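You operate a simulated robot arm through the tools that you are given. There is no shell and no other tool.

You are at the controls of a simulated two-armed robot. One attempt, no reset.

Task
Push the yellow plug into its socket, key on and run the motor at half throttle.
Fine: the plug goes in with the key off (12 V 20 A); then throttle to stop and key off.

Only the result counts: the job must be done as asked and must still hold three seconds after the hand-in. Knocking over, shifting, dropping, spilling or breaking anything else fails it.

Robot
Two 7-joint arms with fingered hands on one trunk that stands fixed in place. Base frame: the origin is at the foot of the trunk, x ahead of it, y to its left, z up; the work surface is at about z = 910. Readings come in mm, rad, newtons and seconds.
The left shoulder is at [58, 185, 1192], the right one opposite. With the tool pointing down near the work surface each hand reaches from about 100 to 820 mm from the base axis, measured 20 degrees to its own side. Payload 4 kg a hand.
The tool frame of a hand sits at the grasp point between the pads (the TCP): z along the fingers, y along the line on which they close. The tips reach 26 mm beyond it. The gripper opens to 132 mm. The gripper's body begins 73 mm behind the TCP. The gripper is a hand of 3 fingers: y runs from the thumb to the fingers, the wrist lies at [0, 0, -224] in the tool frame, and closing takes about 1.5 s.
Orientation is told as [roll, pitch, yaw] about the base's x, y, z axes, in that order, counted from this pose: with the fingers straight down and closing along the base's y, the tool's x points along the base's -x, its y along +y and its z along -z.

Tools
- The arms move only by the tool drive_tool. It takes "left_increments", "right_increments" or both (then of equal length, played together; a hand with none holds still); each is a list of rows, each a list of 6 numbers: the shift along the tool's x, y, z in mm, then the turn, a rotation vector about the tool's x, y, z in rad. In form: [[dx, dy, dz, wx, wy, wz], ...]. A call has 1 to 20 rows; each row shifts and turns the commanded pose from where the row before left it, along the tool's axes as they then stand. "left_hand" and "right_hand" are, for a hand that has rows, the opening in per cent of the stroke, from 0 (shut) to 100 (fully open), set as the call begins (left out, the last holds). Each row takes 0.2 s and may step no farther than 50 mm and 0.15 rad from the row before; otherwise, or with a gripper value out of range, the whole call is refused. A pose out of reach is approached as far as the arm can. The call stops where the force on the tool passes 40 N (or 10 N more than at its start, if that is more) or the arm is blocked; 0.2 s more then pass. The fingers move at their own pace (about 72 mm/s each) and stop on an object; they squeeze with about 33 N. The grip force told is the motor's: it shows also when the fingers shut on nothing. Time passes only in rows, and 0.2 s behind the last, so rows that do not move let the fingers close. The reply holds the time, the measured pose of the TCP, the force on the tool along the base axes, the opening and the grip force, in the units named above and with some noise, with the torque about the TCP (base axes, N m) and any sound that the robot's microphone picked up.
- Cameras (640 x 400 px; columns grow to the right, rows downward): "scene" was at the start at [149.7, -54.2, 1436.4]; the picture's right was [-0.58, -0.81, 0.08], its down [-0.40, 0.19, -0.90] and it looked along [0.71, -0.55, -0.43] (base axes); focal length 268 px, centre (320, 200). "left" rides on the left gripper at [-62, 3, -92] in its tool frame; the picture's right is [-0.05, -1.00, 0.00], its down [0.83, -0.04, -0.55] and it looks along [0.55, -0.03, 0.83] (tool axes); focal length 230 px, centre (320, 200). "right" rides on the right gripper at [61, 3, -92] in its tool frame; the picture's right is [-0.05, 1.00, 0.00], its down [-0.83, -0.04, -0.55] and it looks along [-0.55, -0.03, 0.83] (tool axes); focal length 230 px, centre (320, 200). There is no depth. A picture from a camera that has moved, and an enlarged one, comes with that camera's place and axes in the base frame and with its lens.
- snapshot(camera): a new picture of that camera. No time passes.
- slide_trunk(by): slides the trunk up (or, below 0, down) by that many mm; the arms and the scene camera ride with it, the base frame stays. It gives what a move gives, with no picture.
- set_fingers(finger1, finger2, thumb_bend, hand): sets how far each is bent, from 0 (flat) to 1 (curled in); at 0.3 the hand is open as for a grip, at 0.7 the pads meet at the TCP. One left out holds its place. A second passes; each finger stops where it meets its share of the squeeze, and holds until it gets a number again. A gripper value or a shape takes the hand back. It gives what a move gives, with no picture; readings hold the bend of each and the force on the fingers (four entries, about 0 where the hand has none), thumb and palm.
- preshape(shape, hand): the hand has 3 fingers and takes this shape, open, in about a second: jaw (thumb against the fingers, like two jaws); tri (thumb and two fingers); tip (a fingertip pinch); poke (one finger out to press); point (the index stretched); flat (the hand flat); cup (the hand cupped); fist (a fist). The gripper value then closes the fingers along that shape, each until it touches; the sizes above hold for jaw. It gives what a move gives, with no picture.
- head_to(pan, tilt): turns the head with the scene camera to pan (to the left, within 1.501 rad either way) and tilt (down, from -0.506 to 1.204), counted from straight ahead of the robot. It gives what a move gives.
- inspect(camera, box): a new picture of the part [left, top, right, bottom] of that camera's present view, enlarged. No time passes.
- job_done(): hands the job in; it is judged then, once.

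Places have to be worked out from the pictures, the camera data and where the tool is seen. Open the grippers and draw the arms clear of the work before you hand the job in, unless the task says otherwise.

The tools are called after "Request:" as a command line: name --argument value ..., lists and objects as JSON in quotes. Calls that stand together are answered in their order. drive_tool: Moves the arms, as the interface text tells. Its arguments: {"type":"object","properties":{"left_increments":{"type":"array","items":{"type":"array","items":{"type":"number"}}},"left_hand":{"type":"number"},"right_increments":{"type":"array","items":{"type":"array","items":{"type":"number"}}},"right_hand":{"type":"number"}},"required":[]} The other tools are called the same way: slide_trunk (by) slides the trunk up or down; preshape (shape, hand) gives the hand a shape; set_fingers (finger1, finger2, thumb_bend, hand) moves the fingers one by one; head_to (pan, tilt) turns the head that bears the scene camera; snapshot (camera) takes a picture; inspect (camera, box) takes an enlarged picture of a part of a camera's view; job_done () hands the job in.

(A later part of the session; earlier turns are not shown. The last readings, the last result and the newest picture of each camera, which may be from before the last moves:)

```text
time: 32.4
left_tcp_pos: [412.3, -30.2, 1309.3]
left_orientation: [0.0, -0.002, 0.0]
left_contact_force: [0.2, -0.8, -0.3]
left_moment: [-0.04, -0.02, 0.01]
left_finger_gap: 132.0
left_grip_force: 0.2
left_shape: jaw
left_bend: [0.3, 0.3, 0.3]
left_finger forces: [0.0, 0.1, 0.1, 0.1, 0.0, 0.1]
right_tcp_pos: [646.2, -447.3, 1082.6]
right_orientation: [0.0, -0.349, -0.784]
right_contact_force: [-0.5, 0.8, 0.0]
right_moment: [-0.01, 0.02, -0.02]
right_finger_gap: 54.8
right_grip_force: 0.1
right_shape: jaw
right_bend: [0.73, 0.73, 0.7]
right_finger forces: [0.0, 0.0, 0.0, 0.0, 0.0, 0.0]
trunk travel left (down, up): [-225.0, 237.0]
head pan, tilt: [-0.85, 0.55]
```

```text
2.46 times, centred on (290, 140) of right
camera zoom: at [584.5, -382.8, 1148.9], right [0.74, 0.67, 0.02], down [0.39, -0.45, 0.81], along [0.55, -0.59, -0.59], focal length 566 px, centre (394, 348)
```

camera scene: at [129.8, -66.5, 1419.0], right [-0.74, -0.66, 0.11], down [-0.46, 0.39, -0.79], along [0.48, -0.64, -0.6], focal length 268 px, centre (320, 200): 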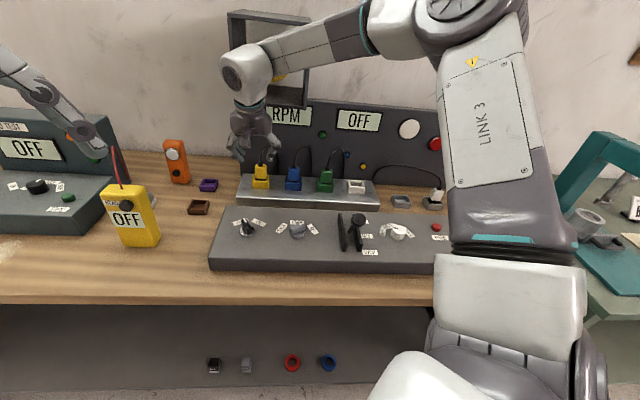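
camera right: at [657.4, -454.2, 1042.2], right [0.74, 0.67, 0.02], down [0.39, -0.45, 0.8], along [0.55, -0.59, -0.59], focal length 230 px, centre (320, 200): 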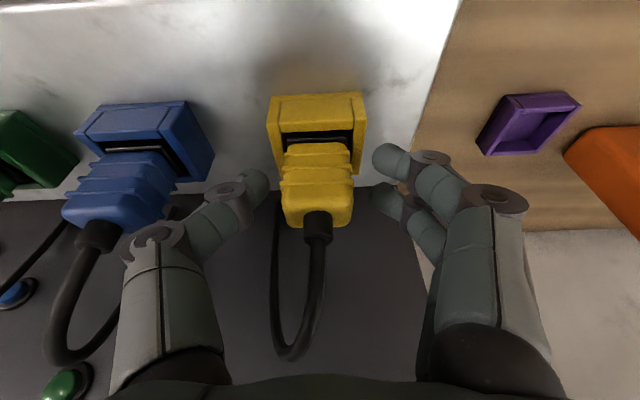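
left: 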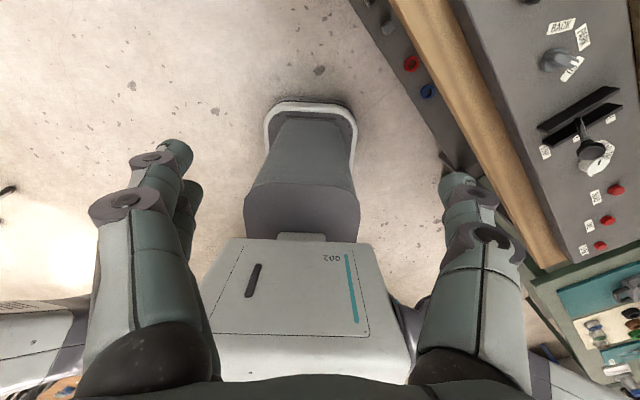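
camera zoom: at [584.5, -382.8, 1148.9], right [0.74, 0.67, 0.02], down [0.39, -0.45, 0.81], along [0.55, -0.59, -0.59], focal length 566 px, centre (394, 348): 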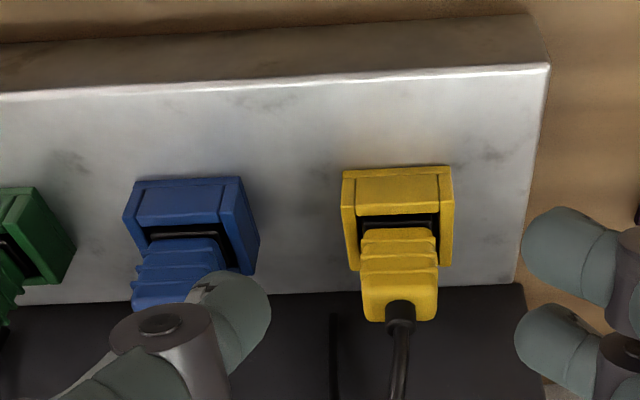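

The plug depths match in this view too. Next is the key: I bring the tool upright again and move it in front of and above the key for a close look.

Request:
drive_tool --right_hand 50 --right_increments '[[0, 0, 0, 0, 0.1163, 0], [0, 0, 0, 0, 0.1163, 0], [0, 0, 0, 0, 0.1163, 0], [40, 2.4, 0, 0, 0, 0], [40, 2.4, 0, 0, 0, 0], [40, 2.4, 0, 0, 0, 0], [40, 2.4, 0, 0, 0, 0], [0, 0, 36, 0, 0, 0], [0, 0, 36, 0, 0, 0], [0, 0, 0, 0, 0, 0]]'

Request:
snapshot --camera "right"

Request:
inspect --camera "right" --box '[250, 120, 410, 270]'

Request:
inspect --camera "scene" --box '[215, 195, 335, 270]'

```text
time: 34.5
left_tcp_pos: [411.4, -30.7, 1309.2]
left_orientation: [0.001, -0.002, 0.001]
left_contact_force: [0.6, -0.2, -0.5]
left_moment: [0.01, -0.04, 0.03]
left_finger_gap: 132.0
left_grip_force: 0.1
left_shape: jaw
left_bend: [0.3, 0.3, 0.3]
left_finger forces: [0.0, 0.0, 0.0, 0.0, 0.0, 0.0]
right_tcp_pos: [542.1, -327.2, 1008.8]
right_orientation: [-0.001, 0.001, -0.784]
right_contact_force: [-0.1, 0.8, 0.0]
right_moment: [-0.01, 0.01, 0.01]
right_finger_gap: 65.0
right_grip_force: 0.1
right_shape: jaw
right_bend: [0.73, 0.73, 0.7]
right_finger forces: [0.0, 0.1, 0.0, 0.0, 0.0, 0.1]
trunk travel left (down, up): [-225.0, 237.0]
head pan, tilt: [-0.85, 0.55]
```

```text
taken
camera right: at [500.4, -280.3, 1100.9], right [0.74, 0.67, 0.0], down [0.56, -0.62, 0.56], along [0.37, -0.41, -0.83], focal length 230 px, centre (320, 200)
```

right: 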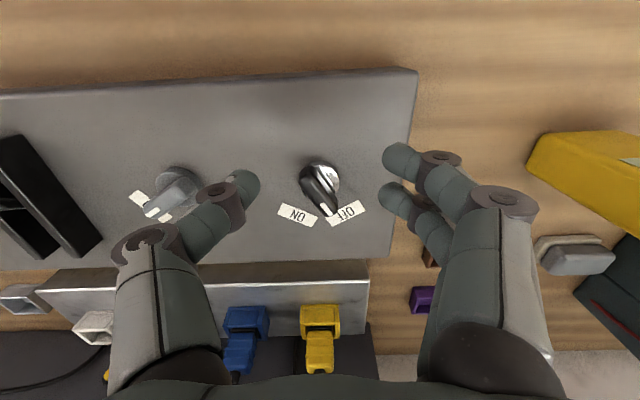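

```text
2.67 times, centred on (330, 195) of right
camera zoom: at [500.4, -280.3, 1100.9], right [0.74, 0.67, 0.0], down [0.56, -0.62, 0.56], along [0.37, -0.41, -0.83], focal length 614 px, centre (293, 213)
```

zoom: 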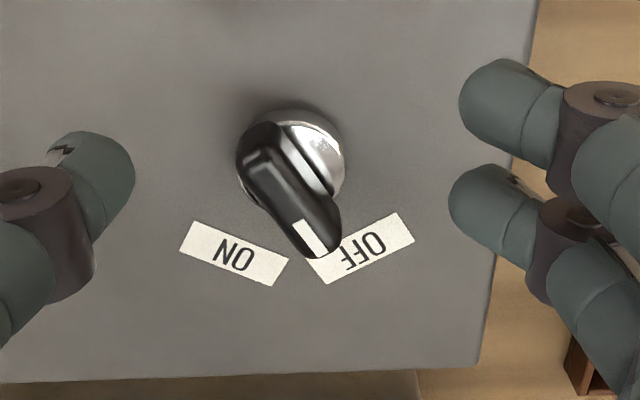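

```text
5.33 times, centred on (275, 232) of scene
camera zoom: at [129.4, -66.6, 1419.1], right [-0.74, -0.66, 0.11], down [-0.46, 0.39, -0.79], along [0.48, -0.64, -0.6], focal length 1432 px, centre (560, 27)
```

zoom: 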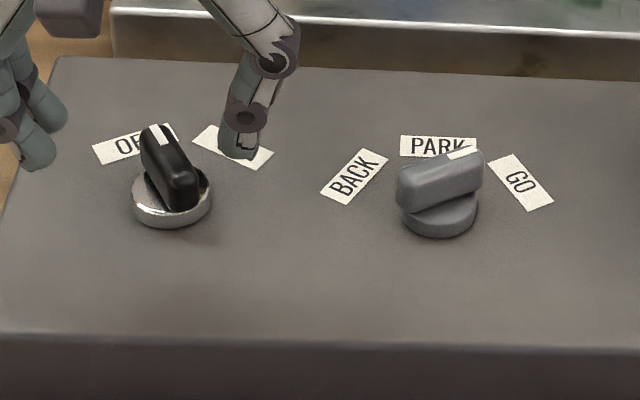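

The key bar points about 28–30° left of straight-ahead (OFF), knob centre near [574, −362]. I yaw the hand by +0.52 rad so its closing line is square to the key bar and reposition for a look along the bar.

Request:
drive_tool --right_increments '[[0, 0, 0, 0, 0, -0.1305], [0, 0, 0, 0, 0, -0.1305], [0, 0, 0, 0, 0, -0.1305], [0, 0, 0, 0, 0, -0.1305], [2.9, -25.3, 9, 0, 0, 0], [0, 0, 0, 0, 0, 0]]'

Request:
snapshot --camera "right"

Request:
inspect --camera "right" --box '[240, 120, 400, 270]'

```text
time: 36.0
left_tcp_pos: [412.5, -30.3, 1307.8]
left_orientation: [0.0, 0.0, 0.001]
left_contact_force: [-0.2, 0.1, 0.1]
left_moment: [-0.03, -0.01, 0.02]
left_finger_gap: 132.0
left_grip_force: 0.1
left_shape: jaw
left_bend: [0.3, 0.3, 0.3]
left_finger forces: [0.0, 0.1, 0.1, 0.0, 0.0, 0.1]
right_tcp_pos: [531.4, -349.5, 999.2]
right_orientation: [0.0, -0.001, -0.26]
right_contact_force: [0.1, 0.2, 0.8]
right_moment: [0.01, 0.03, -0.01]
right_finger_gap: 65.4
right_grip_force: 0.1
right_shape: jaw
right_bend: [0.73, 0.73, 0.7]
right_finger forces: [0.1, 0.0, 0.1, 0.1, 0.0, 0.1]
trunk travel left (down, up): [-225.0, 237.0]
head pan, tilt: [-0.85, 0.55]
```

```text
taken
camera right: at [472.2, -332.1, 1090.9], right [0.31, 0.95, 0.0], down [0.79, -0.25, 0.55], along [0.53, -0.17, -0.83], focal length 230 px, centre (320, 200)
```

right: 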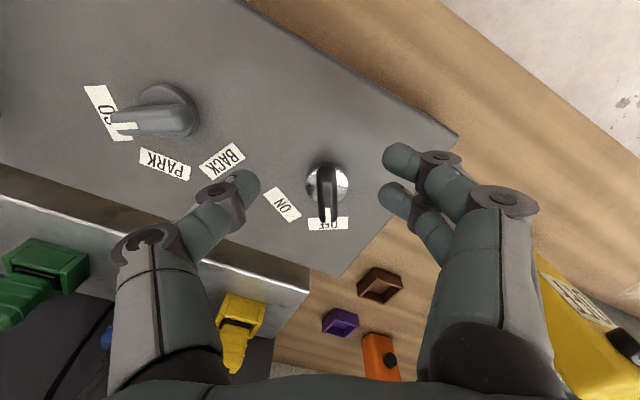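

```text
2.67 times, centred on (320, 195) of right
camera zoom: at [472.2, -332.1, 1090.9], right [0.31, 0.95, 0.0], down [0.79, -0.25, 0.55], along [0.53, -0.17, -0.83], focal length 614 px, centre (320, 213)
```

zoom: 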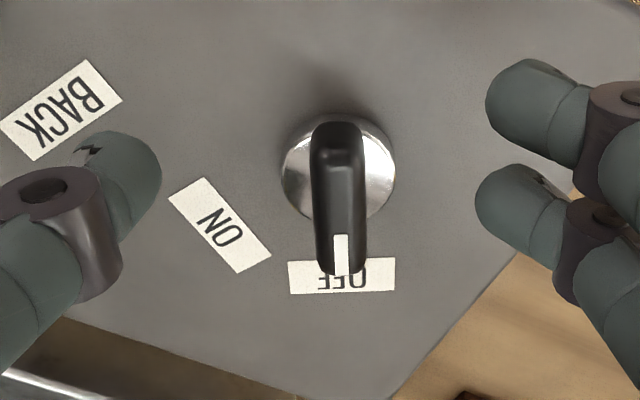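

The bar is exactly in line with the OFF label and with my tool's x-axis; the knob axis is ~4 mm to the +y side. I step down and forward to triangulate its height.

Request:
drive_tool --right_increments '[[-12, 4, 18, 0, 0, 0], [-13, 0, 18, 0, 0, 0], [0, 0, 0, 0, 0, 0]]'

Request:
inspect --camera "right" --box '[240, 120, 400, 270]'

Request:
inspect --camera "scene" --box '[215, 185, 335, 260]'

```text
time: 36.8
left_tcp_pos: [412.0, -30.6, 1309.1]
left_orientation: [-0.001, -0.002, 0.002]
left_contact_force: [-0.2, 0.7, -1.2]
left_moment: [-0.01, -0.04, 0.0]
left_finger_gap: 131.9
left_grip_force: 0.1
left_shape: jaw
left_bend: [0.3, 0.3, 0.3]
left_finger forces: [0.0, 0.1, 0.0, 0.0, 0.0, 0.0]
right_tcp_pos: [555.7, -354.6, 964.0]
right_orientation: [0.0, 0.001, -0.26]
right_contact_force: [0.5, 0.3, -1.1]
right_moment: [0.01, -0.04, 0.02]
right_finger_gap: 65.3
right_grip_force: 0.1
right_shape: jaw
right_bend: [0.73, 0.73, 0.7]
right_finger forces: [0.0, 0.0, 0.0, 0.0, 0.1, 0.0]
trunk travel left (down, up): [-225.0, 237.0]
head pan, tilt: [-0.85, 0.55]
```

```text
2.67 times, centred on (320, 195) of right
camera zoom: at [497.6, -335.4, 1056.1], right [0.31, 0.95, 0.0], down [0.79, -0.26, 0.56], along [0.53, -0.17, -0.83], focal length 614 px, centre (320, 213)
```

zoom: 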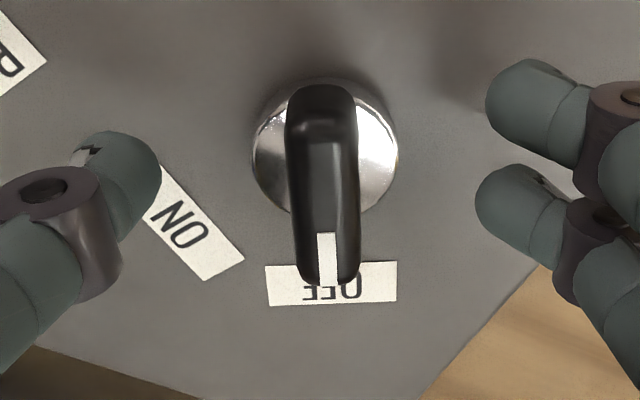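

```text
5.33 times, centred on (275, 222) of scene
camera zoom: at [129.7, -67.0, 1419.0], right [-0.74, -0.66, 0.11], down [-0.46, 0.39, -0.79], along [0.48, -0.64, -0.6], focal length 1432 px, centre (560, 80)
```

zoom: 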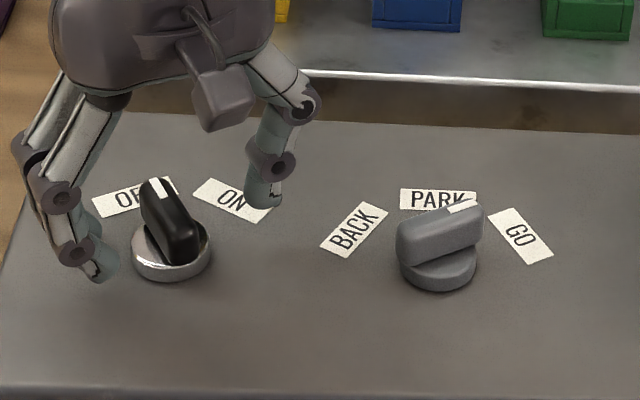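

Combining both cameras, the knob disc is near [573, −359] with its top at z≈907 and the bar top near z≈928. I centre over it and lower so the fingertips end about 6 mm above the disc.

Request:
drive_tool --right_increments '[[-8.6, 0.3, 6, 0, 0, 0], [-8.6, 0.2, 6, 0, 0, 0], [0, 0, 6, 0, 0, 0], [0, 0, 6, 0, 0, 0], [0, 0, 0, 0, 0, 0]]'

Request:
inspect --camera "right" --box '[220, 80, 420, 230]'

Request:
inspect --camera "scene" --box '[215, 185, 335, 260]'

```text
time: 38.0
left_tcp_pos: [412.3, -31.0, 1307.9]
left_orientation: [0.001, 0.001, 0.0]
left_contact_force: [0.0, 0.8, -0.2]
left_moment: [-0.03, -0.01, -0.01]
left_finger_gap: 131.9
left_grip_force: 0.0
left_shape: jaw
left_bend: [0.3, 0.3, 0.3]
left_finger forces: [0.0, 0.1, 0.0, 0.0, 0.1, 0.0]
right_tcp_pos: [572.5, -358.9, 939.0]
right_orientation: [0.002, 0.002, -0.261]
right_contact_force: [-0.1, 0.5, -0.7]
right_moment: [-0.03, -0.01, -0.01]
right_finger_gap: 65.2
right_grip_force: 0.1
right_shape: jaw
right_bend: [0.73, 0.73, 0.7]
right_finger forces: [0.0, 0.0, 0.1, 0.0, 0.0, 0.1]
trunk travel left (down, up): [-225.0, 237.0]
head pan, tilt: [-0.85, 0.55]
```

```text
2.67 times, centred on (320, 155) of right
camera zoom: at [513.9, -340.4, 1032.1], right [0.31, 0.95, 0.0], down [0.79, -0.26, 0.55], along [0.53, -0.17, -0.83], focal length 614 px, centre (320, 320)
```

zoom: 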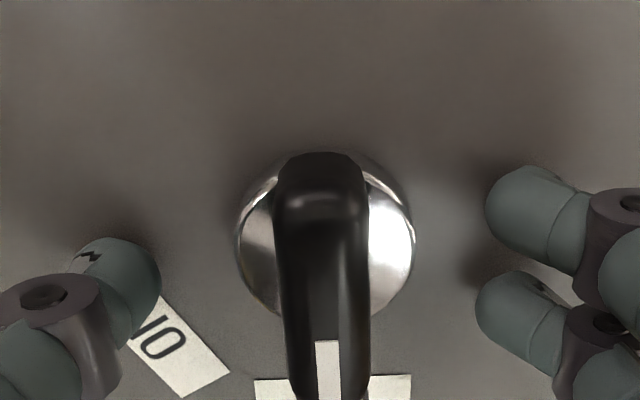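

```text
5.33 times, centred on (275, 222) of scene
camera zoom: at [130.6, -67.0, 1418.9], right [-0.74, -0.66, 0.11], down [-0.46, 0.39, -0.79], along [0.48, -0.64, -0.6], focal length 1432 px, centre (560, 80)
```

zoom: 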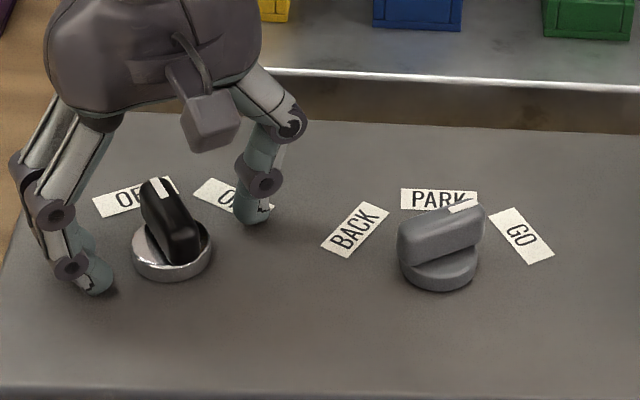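

The fingers straddle the key bar, tips just above the disc and the knob centred within ~2 mm. I close on the bar.

Request:
drive_tool --right_hand 4 --right_increments '[[0, 0, 0, 0, 0, 0], [0, 0, 0, 0, 0, 0], [0, 0, 0, 0, 0, 0], [0, 0, 0, 0, 0, 0], [0, 0, 0, 0, 0, 0], [0, 0, 0, 0, 0, 0]]'

Request:
inspect --camera "right" --box '[220, 80, 420, 230]'

Request:
inspect --camera "scene" --box '[215, 185, 335, 260]'

```text
time: 39.4
left_tcp_pos: [413.7, -30.3, 1308.9]
left_orientation: [0.0, 0.0, 0.002]
left_contact_force: [0.6, 0.6, 0.6]
left_moment: [-0.01, -0.02, 0.01]
left_finger_gap: 131.7
left_grip_force: 0.1
left_shape: jaw
left_bend: [0.3, 0.3, 0.3]
left_finger forces: [0.0, 0.0, 0.0, 0.0, 0.0, 0.1]
right_tcp_pos: [572.6, -359.7, 940.0]
right_orientation: [-0.001, 0.0, -0.26]
right_contact_force: [3.5, -0.9, 0.9]
right_moment: [-0.1, -0.02, 0.02]
right_finger_gap: 27.0
right_grip_force: 33.0
right_shape: jaw
right_bend: [0.73, 0.73, 0.7]
right_finger forces: [15.7, 13.8, 0.0, 0.0, 29.4, 0.0]
trunk travel left (down, up): [-225.0, 237.0]
head pan, tilt: [-0.85, 0.55]
```

```text
2.67 times, centred on (320, 155) of right
camera zoom: at [514.5, -340.6, 1032.1], right [0.31, 0.95, 0.0], down [0.79, -0.26, 0.55], along [0.53, -0.17, -0.83], focal length 614 px, centre (320, 320)
```

zoom: 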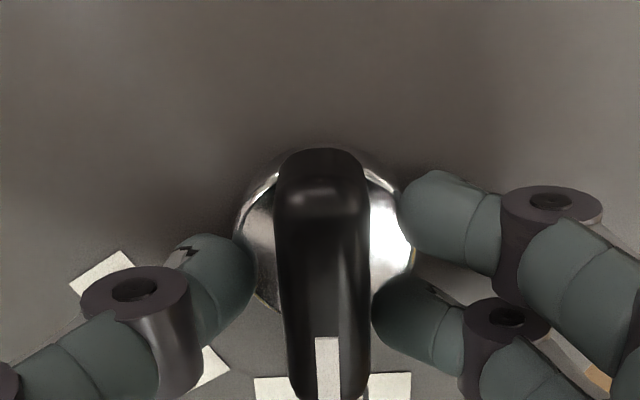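

```text
5.33 times, centred on (275, 222) of scene
camera zoom: at [131.1, -67.3, 1418.8], right [-0.74, -0.66, 0.11], down [-0.46, 0.39, -0.79], along [0.48, -0.64, -0.6], focal length 1432 px, centre (560, 80)
```

zoom: 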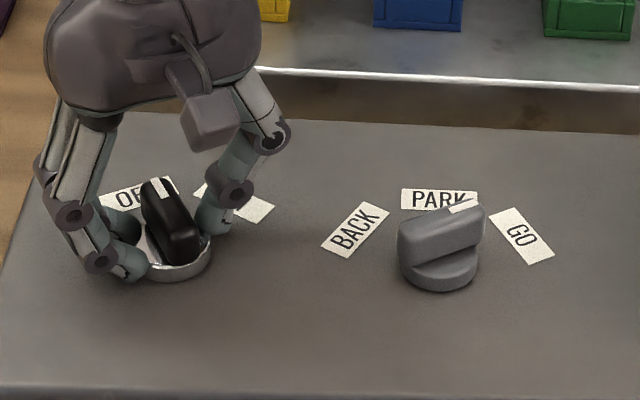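

The gap stopped at 27 mm and the picture shows the fingertips pinching the silver disc rather than the bar. I open, raise 9 mm and close again.

Request:
drive_tool --right_hand 48 --right_increments '[[0, 0, 0, 0, 0, 0], [0, 0, 0, 0, 0, 0], [0, 0, 0, 0, 0, 0], [0, 0, -5, 0, 0, 0], [0, 0, -4, 0, 0, 0], [0, 0, 0, 0, 0, 0]]'

Request:
drive_tool --right_hand 2 --right_increments '[[0, 0, 0, 0, 0, 0], [0, 0, 0, 0, 0, 0], [0, 0, 0, 0, 0, 0], [0, 0, 0, 0, 0, 0], [0, 0, 0, 0, 0, 0], [0, 0, 0, 0, 0, 0]]'

Request:
inspect --camera "right" --box '[220, 80, 420, 230]'

Request:
inspect --camera "scene" --box '[215, 185, 335, 260]'

```text
time: 40.8
left_tcp_pos: [413.1, -30.7, 1308.9]
left_orientation: [0.001, -0.001, 0.002]
left_contact_force: [-0.3, 0.0, 0.3]
left_moment: [-0.03, 0.0, 0.02]
left_finger_gap: 131.9
left_grip_force: 0.0
left_shape: jaw
left_bend: [0.3, 0.3, 0.3]
left_finger forces: [0.2, 0.0, 0.0, 0.0, 0.0, 0.0]
right_tcp_pos: [574.0, -359.3, 948.3]
right_orientation: [0.001, -0.001, -0.26]
right_contact_force: [0.6, -0.6, 1.1]
right_moment: [0.0, 0.0, -0.01]
right_finger_gap: 62.9
right_grip_force: 0.1
right_shape: jaw
right_bend: [0.73, 0.73, 0.7]
right_finger forces: [0.0, 0.0, 0.0, 0.0, 0.1, 0.0]
trunk travel left (down, up): [-225.0, 237.0]
head pan, tilt: [-0.85, 0.55]
```

```text
time: 42.1
left_tcp_pos: [412.7, -30.3, 1309.0]
left_orientation: [0.001, 0.0, 0.001]
left_contact_force: [-0.3, 0.9, -0.6]
left_moment: [0.05, 0.01, -0.01]
left_finger_gap: 132.0
left_grip_force: 0.0
left_shape: jaw
left_bend: [0.3, 0.3, 0.3]
left_finger forces: [0.2, 0.0, 0.0, 0.0, 0.1, 0.0]
right_tcp_pos: [573.4, -359.4, 949.7]
right_orientation: [0.0, 0.0, -0.26]
right_contact_force: [2.1, 3.6, 1.6]
right_moment: [0.11, -0.05, 0.01]
right_finger_gap: 14.4
right_grip_force: 33.4
right_shape: jaw
right_bend: [0.71, 0.72, 0.7]
right_finger forces: [16.2, 15.8, 0.0, 0.1, 27.1, 0.0]
trunk travel left (down, up): [-225.0, 237.0]
head pan, tilt: [-0.85, 0.55]
```

```text
2.67 times, centred on (320, 155) of right
camera zoom: at [514.5, -339.9, 1041.2], right [0.31, 0.95, 0.0], down [0.79, -0.26, 0.55], along [0.53, -0.17, -0.83], focal length 614 px, centre (320, 320)
```

zoom: 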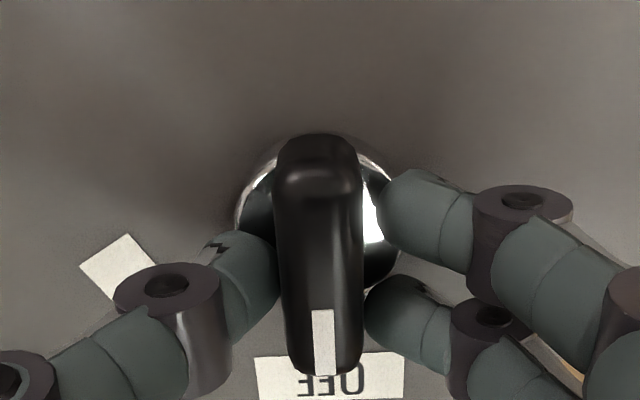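

```text
5.33 times, centred on (275, 222) of scene
camera zoom: at [130.8, -66.5, 1418.9], right [-0.74, -0.66, 0.11], down [-0.46, 0.39, -0.79], along [0.48, -0.64, -0.6], focal length 1432 px, centre (560, 80)
```

zoom: 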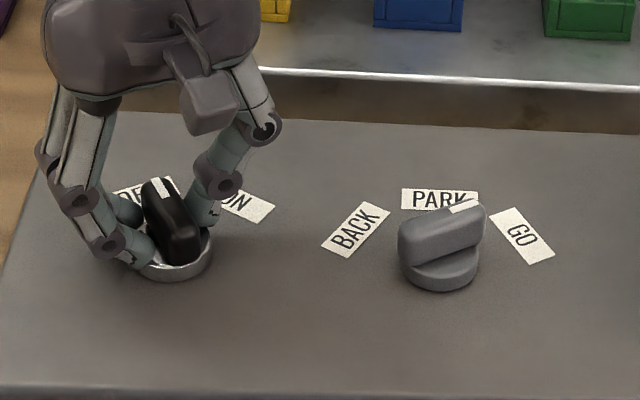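

The bar is now gripped (gap 14 mm, both fingers and thumb loaded). I rotate the tool about its axis toward ON, half the way first.

Request:
drive_tool --right_increments '[[0, 0, 0, 0, 0, 0.1], [0, 0, 0, 0, 0, 0.1], [0, 0, 0, 0, 0, 0.1], [0, 0, 0, 0, 0, 0.1], [0, 0, 0, 0, 0, 0]]'

Request:
inspect --camera "scene" --box '[215, 185, 335, 260]'

Request:
inspect --camera "right" --box '[220, 80, 420, 230]'

```text
time: 43.4
left_tcp_pos: [412.7, -31.1, 1307.4]
left_orientation: [-0.001, -0.001, 0.002]
left_contact_force: [-1.1, 0.6, 0.2]
left_moment: [0.01, -0.02, 0.0]
left_finger_gap: 131.6
left_grip_force: 0.3
left_shape: jaw
left_bend: [0.3, 0.3, 0.3]
left_finger forces: [0.0, 0.1, 0.0, 0.0, 0.0, 0.0]
right_tcp_pos: [573.0, -359.5, 949.1]
right_orientation: [-0.001, 0.001, -0.662]
right_contact_force: [1.8, -7.5, 5.3]
right_moment: [-0.27, 0.1, 0.03]
right_finger_gap: 14.4
right_grip_force: 32.8
right_shape: jaw
right_bend: [0.71, 0.72, 0.7]
right_finger forces: [14.7, 16.2, 0.0, 0.0, 32.3, 0.1]
trunk travel left (down, up): [-225.0, 237.0]
head pan, tilt: [-0.85, 0.55]
```

```text
5.33 times, centred on (275, 222) of scene
camera zoom: at [130.4, -67.8, 1418.9], right [-0.74, -0.66, 0.11], down [-0.46, 0.39, -0.79], along [0.48, -0.64, -0.6], focal length 1432 px, centre (560, 80)
```

zoom: 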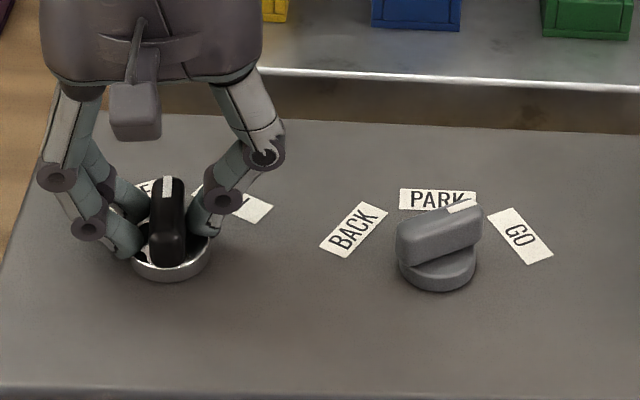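

```text
2.67 times, centred on (320, 155) of right
camera zoom: at [525.9, -319.5, 1041.1], right [0.66, 0.76, 0.0], down [0.63, -0.54, 0.56], along [0.42, -0.36, -0.83], focal length 614 px, centre (320, 320)
```

zoom: 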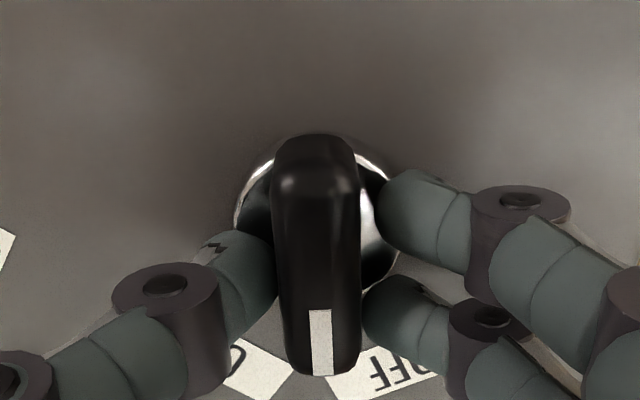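

The bar turns with the hand and has gone just past halfway. I continue the rotation to ON (hand yaw −1.31).

Request:
drive_tool --right_increments '[[0, 0, 0, 0, 0, 0.11], [0, 0, 0, 0, 0, 0.11], [0, 0, 0, 0, 0, 0.11], [0, 0, 0, 0, 0, 0.11], [0, 0, 0, 0, 0, 0.11], [0, 0, 0, 0, 0, 0.11], [0, 0, 0, 0, 0, 0]]'

Request:
snapshot --camera "scene"

Request:
inspect --camera "scene" --box '[215, 185, 335, 260]'

Request:
inspect --camera "right" --box '[220, 80, 420, 230]'

```text
time: 45.0
left_tcp_pos: [412.2, -33.3, 1308.7]
left_orientation: [0.001, -0.003, 0.001]
left_contact_force: [0.3, -0.2, 0.2]
left_moment: [0.0, 0.02, 0.02]
left_finger_gap: 131.9
left_grip_force: 0.1
left_shape: jaw
left_bend: [0.3, 0.3, 0.3]
left_finger forces: [0.0, 0.0, 0.0, 0.0, 0.0, 0.0]
right_tcp_pos: [570.4, -360.8, 949.0]
right_orientation: [0.0, 0.001, -1.321]
right_contact_force: [-1.8, -16.1, 8.5]
right_moment: [-0.42, 0.08, 0.26]
right_finger_gap: 14.1
right_grip_force: 33.3
right_shape: jaw
right_bend: [0.71, 0.72, 0.7]
right_finger forces: [15.4, 17.0, 0.0, 0.0, 33.6, 0.1]
trunk travel left (down, up): [-225.0, 237.0]
head pan, tilt: [-0.85, 0.55]
```

```text
taken
camera scene: at [129.5, -69.0, 1418.9], right [-0.74, -0.66, 0.11], down [-0.46, 0.39, -0.79], along [0.48, -0.64, -0.6], focal length 268 px, centre (320, 200)
```

scene: 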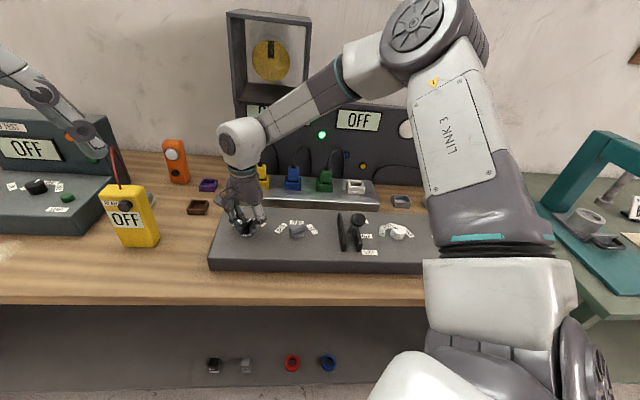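

```text
5.33 times, centred on (275, 222) of scene
camera zoom: at [129.5, -69.0, 1418.9], right [-0.74, -0.66, 0.11], down [-0.46, 0.39, -0.79], along [0.48, -0.64, -0.6], focal length 1432 px, centre (560, 80)
```

zoom: 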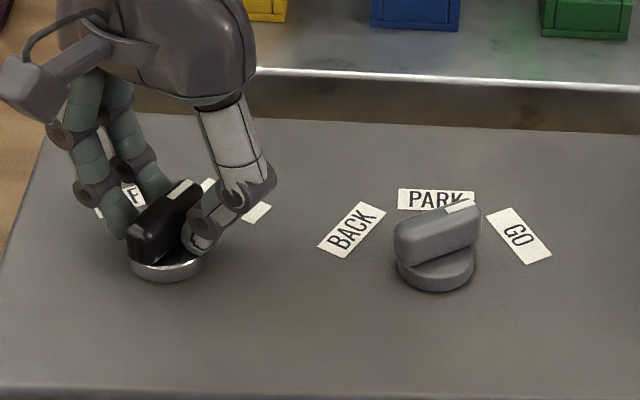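

```text
2.67 times, centred on (320, 155) of right
camera zoom: at [558.5, -300.9, 1041.1], right [0.98, 0.2, 0.0], down [0.16, -0.82, 0.55], along [0.11, -0.54, -0.83], focal length 614 px, centre (320, 320)
```

zoom: 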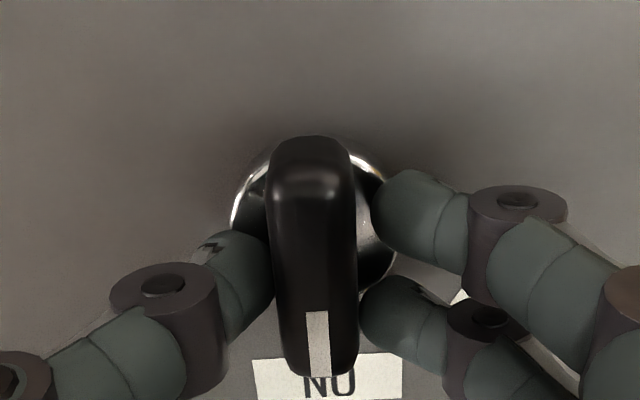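

The key reads ON and the green panel lamp lit. I release the key and raise the hand clear, then look at the panel.

Request:
drive_tool --right_hand 48 --right_increments '[[0, 0, 0, 0, 0, 0], [0, 0, 0, 0, 0, 0], [0, 0, 0, 0, 0, 0], [0, 0, 0, 0, 0, 0], [0, 0, -20, 0, 0, 0], [0, 0, -40, 0, 0, 0], [0, 0, -45, 0, 0, 0], [0, 0, -45, 0, 0, 0]]'

Request:
snapshot --camera "right"

Request:
snapshot --camera "scene"

Request:
inspect --camera "scene" --box '[205, 90, 445, 250]'

```text
time: 46.8
left_tcp_pos: [411.4, -30.6, 1308.2]
left_orientation: [0.0, -0.003, 0.001]
left_contact_force: [0.0, -0.3, 0.7]
left_moment: [0.01, 0.01, 0.0]
left_finger_gap: 131.7
left_grip_force: 0.1
left_shape: jaw
left_bend: [0.3, 0.3, 0.3]
left_finger forces: [0.1, 0.0, 0.0, 0.0, 0.1, 0.1]
right_tcp_pos: [570.2, -357.1, 1097.3]
right_orientation: [0.001, 0.0, -1.319]
right_contact_force: [-0.1, -0.7, 0.1]
right_moment: [0.0, -0.04, 0.01]
right_finger_gap: 62.9
right_grip_force: 0.1
right_shape: jaw
right_bend: [0.73, 0.73, 0.7]
right_finger forces: [0.0, 0.0, 0.0, 0.1, 0.0, 0.0]
trunk travel left (down, up): [-225.0, 237.0]
head pan, tilt: [-0.85, 0.55]
```

```text
taken
camera right: at [557.3, -297.9, 1189.1], right [0.98, 0.2, 0.0], down [0.16, -0.82, 0.56], along [0.11, -0.54, -0.83], focal length 230 px, centre (320, 200)
```

right: 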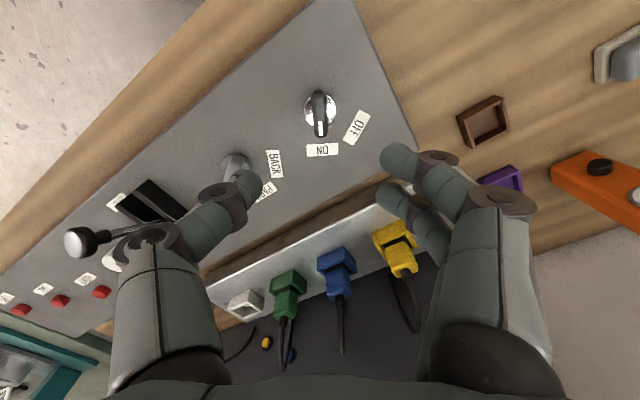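

```text
taken
camera scene: at [129.6, -66.7, 1419.1], right [-0.74, -0.66, 0.11], down [-0.46, 0.39, -0.79], along [0.48, -0.64, -0.6], focal length 268 px, centre (320, 200)
```

scene: 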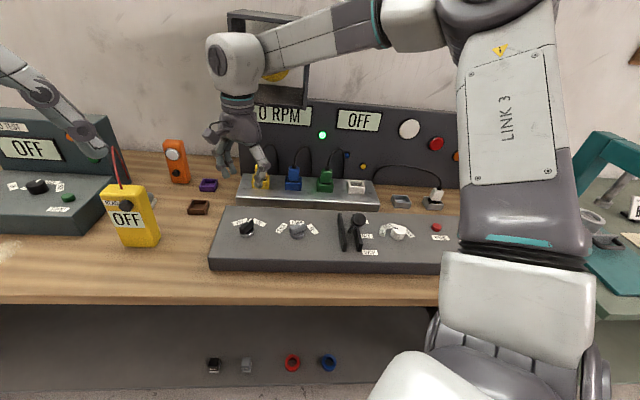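

```text
2.50 times, centred on (325, 170) of scene
camera zoom: at [129.6, -66.7, 1419.1], right [-0.74, -0.66, 0.11], down [-0.46, 0.39, -0.79], along [0.48, -0.64, -0.6], focal length 671 px, centre (308, 275)
```

zoom: 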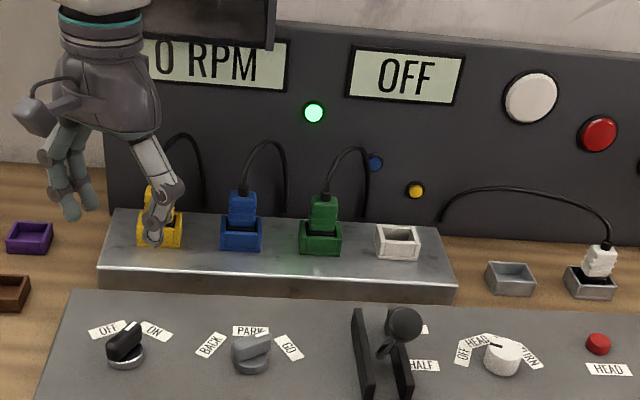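

Key is ON with 0 RPM shown, and the selector already points to GO. Next I yaw back to −0.785 and move in front of the throttle lever (knob near f≈607, Y≈−121, z≈1012) for a close look.

Request:
drive_tool --right_increments '[[0, 0, 0, 0, 0, -0.1335], [0, 0, 0, 0, 0, -0.1335], [0, 0, 0, 0, 0, -0.1335], [0, 0, 0, 0, 0, -0.1335], [17, -38.8, 0, 0, 0, 0], [17, -38.8, 0, 0, 0, 0], [17, -38.8, 0, 0, 0, 0], [17, -38.8, 0, 0, 0, 0], [17, -38.8, 0, 0, 0, 0], [17, -38.8, 0, 0, 0, 0], [17, -38.8, 0, 0, 0, 0], [0, 0, 0, 0, 0, 0]]'

Request:
snapshot --camera "right"

Request:
snapshot --camera "scene"

Request:
inspect --camera "scene" --box '[300, 195, 420, 270]'

```text
time: 49.4
left_tcp_pos: [414.0, -30.1, 1307.6]
left_orientation: [-0.001, 0.001, 0.0]
left_contact_force: [-0.6, 0.6, -0.7]
left_moment: [0.0, 0.03, 0.03]
left_finger_gap: 131.8
left_grip_force: 0.2
left_shape: jaw
left_bend: [0.3, 0.3, 0.3]
left_finger forces: [0.0, 0.0, 0.0, 0.1, 0.1, 0.0]
right_tcp_pos: [296.2, -464.5, 1096.8]
right_orientation: [-0.002, 0.001, -0.785]
right_contact_force: [-0.1, 0.9, 0.1]
right_moment: [-0.01, 0.02, 0.0]
right_finger_gap: 62.9
right_grip_force: 0.2
right_shape: jaw
right_bend: [0.73, 0.73, 0.7]
right_finger forces: [0.1, 0.0, 0.0, 0.0, 0.0, 0.0]
trunk travel left (down, up): [-225.0, 237.0]
head pan, tilt: [-0.85, 0.55]
```

```text
taken
camera right: at [253.9, -417.5, 1188.4], right [0.74, 0.67, 0.0], down [0.56, -0.62, 0.55], along [0.37, -0.41, -0.83], focal length 230 px, centre (320, 200)
```

right: 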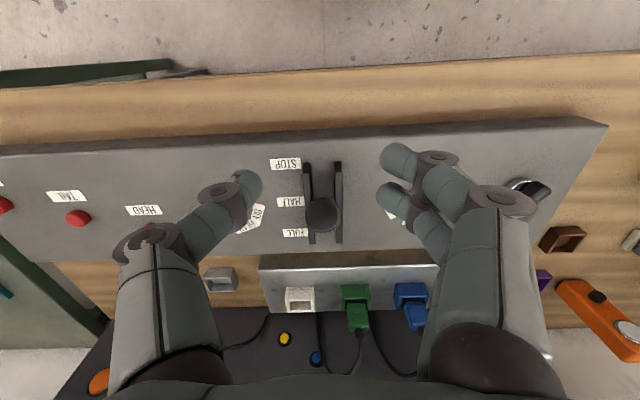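

```text
taken
camera scene: at [132.1, -66.6, 1418.7], right [-0.74, -0.66, 0.11], down [-0.47, 0.39, -0.79], along [0.48, -0.64, -0.6], focal length 268 px, centre (320, 200)
```

scene: 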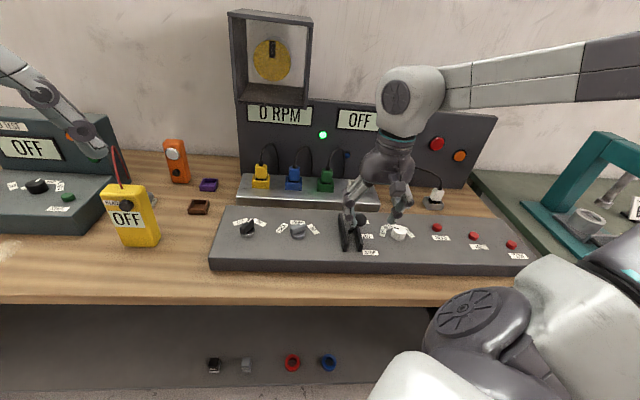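

```text
5.33 times, centred on (360, 232) of scene
camera zoom: at [132.1, -66.6, 1418.7], right [-0.74, -0.66, 0.11], down [-0.47, 0.39, -0.79], along [0.48, -0.64, -0.6], focal length 1432 px, centre (107, 27)
```

zoom: 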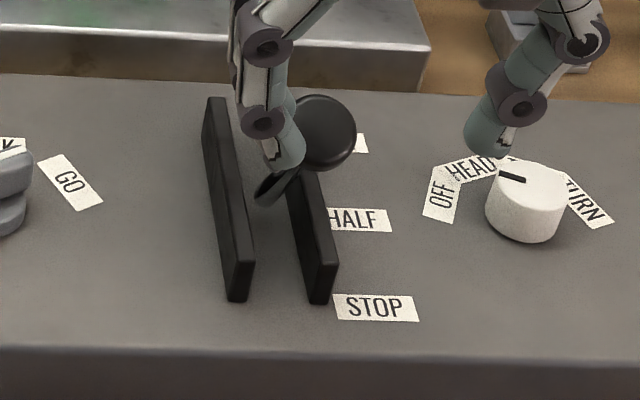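

The lever knob is confirmed at f≈608, Y≈−120, z≈1012 (leaning to STOP), with the HALF label and pivot at f≈669. I move above the knob and lower the open hand around it.

Request:
drive_tool --right_increments '[[-35, -0.7, 0, 0, 0, 0], [-35, -0.7, 0, 0, 0, 0], [0, 0, 20, 0, 0, 0], [0, 0, 20, 0, 0, 0], [0, 0, 20, 0, 0, 0], [0, 0, 0, 0, 0, 0]]'

Request:
snapshot --camera "right"

Request:
inspect --camera "scene" --box '[300, 165, 420, 260]'

```text
time: 50.8
left_tcp_pos: [412.8, -30.4, 1307.9]
left_orientation: [0.0, 0.0, 0.001]
left_contact_force: [-0.1, 0.1, 0.6]
left_moment: [-0.02, -0.01, -0.02]
left_finger_gap: 131.8
left_grip_force: 0.0
left_shape: jaw
left_bend: [0.3, 0.3, 0.3]
left_finger forces: [0.0, 0.1, 0.0, 0.0, 0.0, 0.0]
right_tcp_pos: [342.9, -517.1, 1038.9]
right_orientation: [0.0, -0.002, -0.788]
right_contact_force: [0.1, -0.5, -0.1]
right_moment: [0.01, -0.02, 0.01]
right_finger_gap: 62.8
right_grip_force: 0.0
right_shape: jaw
right_bend: [0.73, 0.73, 0.7]
right_finger forces: [0.1, 0.0, 0.0, 0.0, 0.0, 0.0]
trunk travel left (down, up): [-225.0, 237.0]
head pan, tilt: [-0.85, 0.55]
```

```text
taken
camera right: at [301.0, -471.0, 1130.5], right [0.74, 0.67, 0.0], down [0.56, -0.62, 0.56], along [0.37, -0.41, -0.83], focal length 230 px, centre (320, 200)
```

right: 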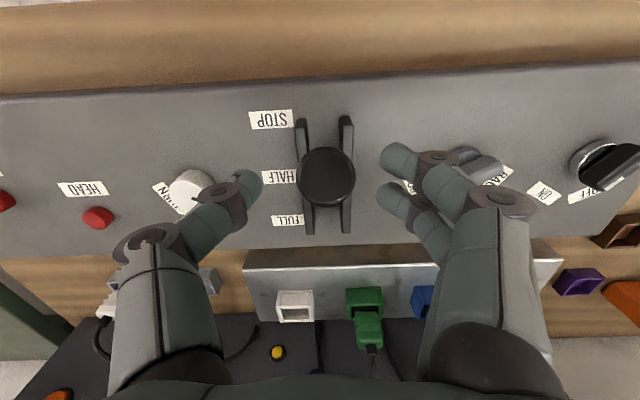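

```text
4.21 times, centred on (360, 212) of scene
camera zoom: at [130.0, -66.9, 1419.0], right [-0.74, -0.66, 0.11], down [-0.46, 0.39, -0.79], along [0.48, -0.64, -0.6], focal length 1131 px, centre (152, 147)
```

zoom: 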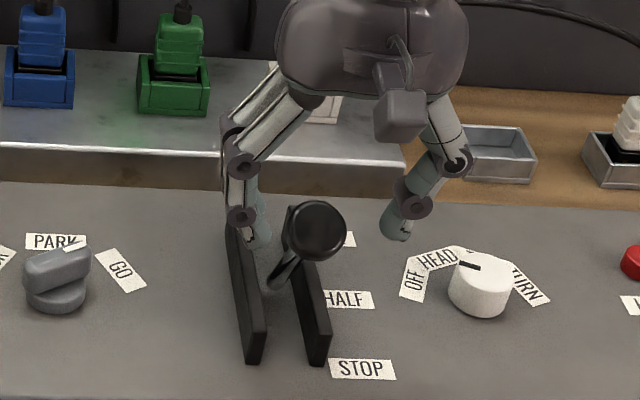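

The knob is centred within a few mm (offset +3 mm in y). I correct that and lower around it, then close gently on the knob.

Request:
drive_tool --right_increments '[[-1, 3, 8, 0, 0, 0], [0, 0, 9, 0, 0, 0], [0, 0, 8, 0, 0, 0], [0, 0, 0, 0, 0, 0]]'

Request:
inspect --camera "scene" --box '[300, 165, 420, 260]'

Request:
inspect --camera "right" --box '[220, 100, 440, 260]'

```text
time: 51.8
left_tcp_pos: [412.8, -30.9, 1308.1]
left_orientation: [0.0, -0.001, 0.002]
left_contact_force: [-0.7, 0.1, 0.3]
left_moment: [0.01, 0.0, -0.02]
left_finger_gap: 131.8
left_grip_force: 0.0
left_shape: jaw
left_bend: [0.3, 0.3, 0.3]
left_finger forces: [0.1, 0.0, 0.1, 0.1, 0.0, 0.1]
right_tcp_pos: [346.2, -514.0, 1015.1]
right_orientation: [0.001, 0.0, -0.787]
right_contact_force: [0.6, -0.3, -0.1]
right_moment: [-0.01, 0.02, 0.0]
right_finger_gap: 63.0
right_grip_force: 0.0
right_shape: jaw
right_bend: [0.73, 0.73, 0.7]
right_finger forces: [0.0, 0.0, 0.1, 0.1, 0.1, 0.0]
trunk travel left (down, up): [-225.0, 237.0]
head pan, tilt: [-0.85, 0.55]
```

```text
4.21 times, centred on (360, 212) of scene
camera zoom: at [130.5, -67.1, 1418.9], right [-0.74, -0.66, 0.11], down [-0.46, 0.39, -0.79], along [0.48, -0.64, -0.6], focal length 1131 px, centre (152, 147)
```

zoom: 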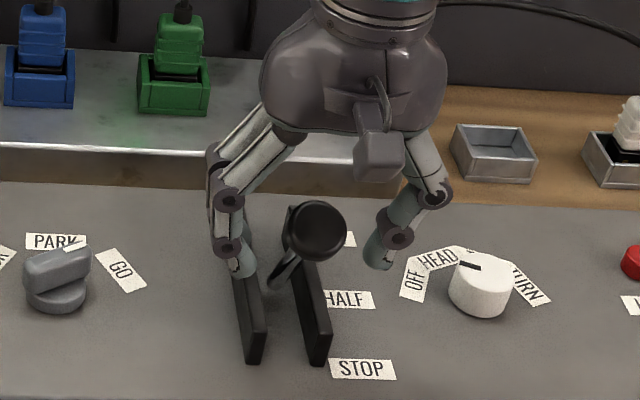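

```text
2.50 times, centred on (330, 180) of right
camera zoom: at [305.2, -469.5, 1106.4], right [0.74, 0.67, 0.0], down [0.56, -0.62, 0.55], along [0.37, -0.41, -0.83], focal length 575 px, centre (295, 250)
```

zoom: 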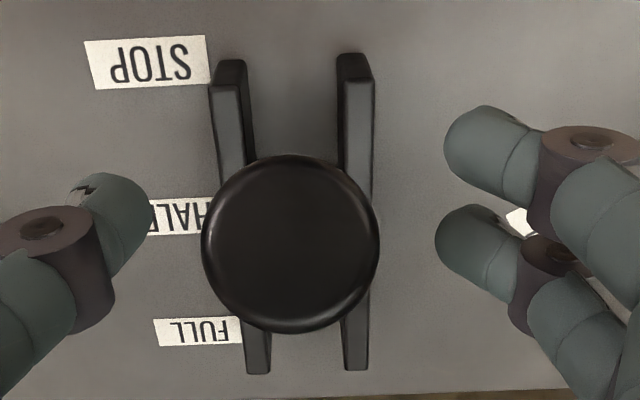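

The knob sits centrally between thumb and fingers. I close on it.

Request:
drive_tool --right_hand 10 --right_increments '[[0, 0, 0, 0, 0, 0], [0, 0, 0, 0, 0, 0], [0, 0, 0, 0, 0, 0], [0, 0, 0, 0, 0, 0], [0, 0, 0, 0, 0, 0]]'

Request:
inspect --camera "right" --box '[220, 100, 440, 260]'

Request:
inspect --camera "scene" --box '[230, 90, 430, 260]'

```text
time: 53.0
left_tcp_pos: [414.1, -32.2, 1308.2]
left_orientation: [0.002, 0.0, 0.003]
left_contact_force: [0.1, 0.5, 0.4]
left_moment: [0.01, 0.0, 0.02]
left_finger_gap: 132.1
left_grip_force: 0.1
left_shape: jaw
left_bend: [0.3, 0.3, 0.3]
left_finger forces: [0.0, 0.0, 0.0, 0.0, 0.0, 0.1]
right_tcp_pos: [346.5, -516.7, 1013.2]
right_orientation: [-0.001, 0.0, -0.787]
right_contact_force: [1.6, -6.2, -7.9]
right_moment: [0.27, -0.35, 0.18]
right_finger_gap: 11.6
right_grip_force: 32.8
right_shape: jaw
right_bend: [0.71, 0.72, 0.75]
right_finger forces: [12.2, 17.4, 0.0, 0.0, 32.9, 0.1]
trunk travel left (down, up): [-225.0, 237.0]
head pan, tilt: [-0.85, 0.55]
```

```text
2.50 times, centred on (330, 180) of right
camera zoom: at [306.0, -471.2, 1105.3], right [0.74, 0.67, 0.0], down [0.56, -0.62, 0.55], along [0.37, -0.41, -0.83], focal length 575 px, centre (295, 250)
```

zoom: 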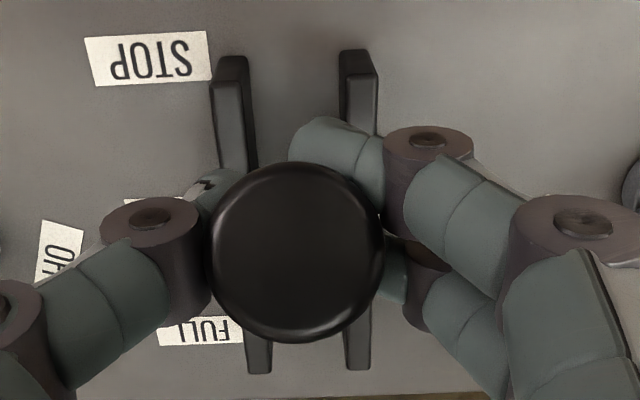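

```text
2.35 times, centred on (330, 175) of scene
camera zoom: at [131.5, -69.1, 1418.6], right [-0.74, -0.66, 0.11], down [-0.46, 0.39, -0.79], along [0.48, -0.64, -0.6], focal length 632 px, centre (296, 259)
```

zoom: 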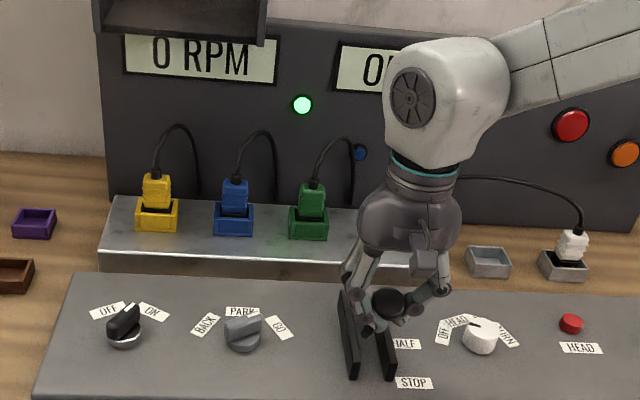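

The fingers closed beneath the round knob around its stem (gap 11.6 mm), which is a firm hold. I move the lever forward along its arc, part way first, and read the RPM.

Request:
drive_tool --right_increments '[[-6, 0, -2.7, 0, 0, 0], [-6, 0, -2.4, 0, 0, 0], [-6, 0, -2, 0, 0, 0], [-6, 0, -1.8, 0, 0, 0], [0, 0, 0, 0, 0, 0]]'

Request:
inspect --camera "scene" --box '[230, 90, 430, 260]'

Request:
inspect --camera "right" --box '[220, 100, 440, 260]'

```text
time: 54.1
left_tcp_pos: [413.3, -32.7, 1308.5]
left_orientation: [0.002, -0.001, 0.002]
left_contact_force: [-0.3, -1.2, -0.3]
left_moment: [0.03, 0.01, 0.0]
left_finger_gap: 131.7
left_grip_force: 0.1
left_shape: jaw
left_bend: [0.3, 0.3, 0.3]
left_finger forces: [0.1, 0.1, 0.1, 0.0, 0.1, 0.1]
right_tcp_pos: [363.6, -533.8, 1021.2]
right_orientation: [0.0, 0.001, -0.784]
right_contact_force: [-3.7, -5.5, -10.6]
right_moment: [0.3, -0.17, 0.23]
right_finger_gap: 11.1
right_grip_force: 33.0
right_shape: jaw
right_bend: [0.72, 0.72, 0.76]
right_finger forces: [11.0, 12.6, 0.1, 0.1, 30.8, 0.0]
trunk travel left (down, up): [-225.0, 237.0]
head pan, tilt: [-0.85, 0.55]
```

```text
2.35 times, centred on (330, 175) of scene
camera zoom: at [130.7, -69.3, 1418.7], right [-0.74, -0.66, 0.11], down [-0.46, 0.39, -0.79], along [0.48, -0.64, -0.6], focal length 632 px, centre (296, 259)
```

zoom: 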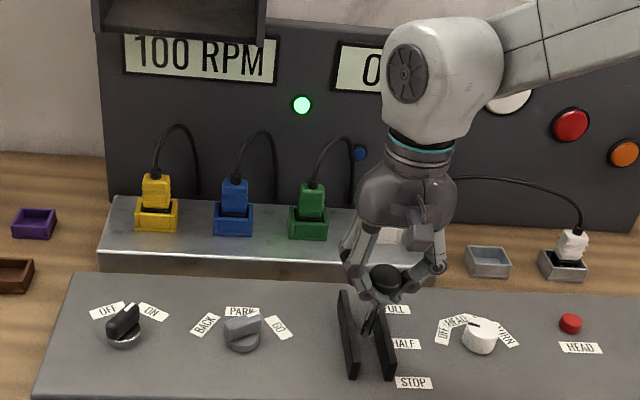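

```text
2.50 times, centred on (330, 180) of right
camera zoom: at [322.6, -488.8, 1114.2], right [0.74, 0.67, 0.0], down [0.56, -0.62, 0.55], along [0.37, -0.41, -0.83], focal length 575 px, centre (295, 250)
```

zoom: 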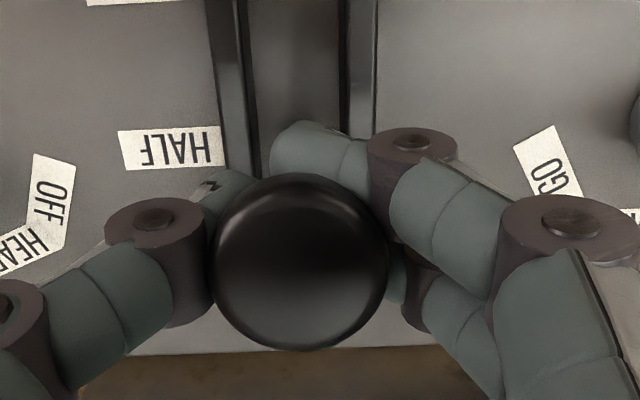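

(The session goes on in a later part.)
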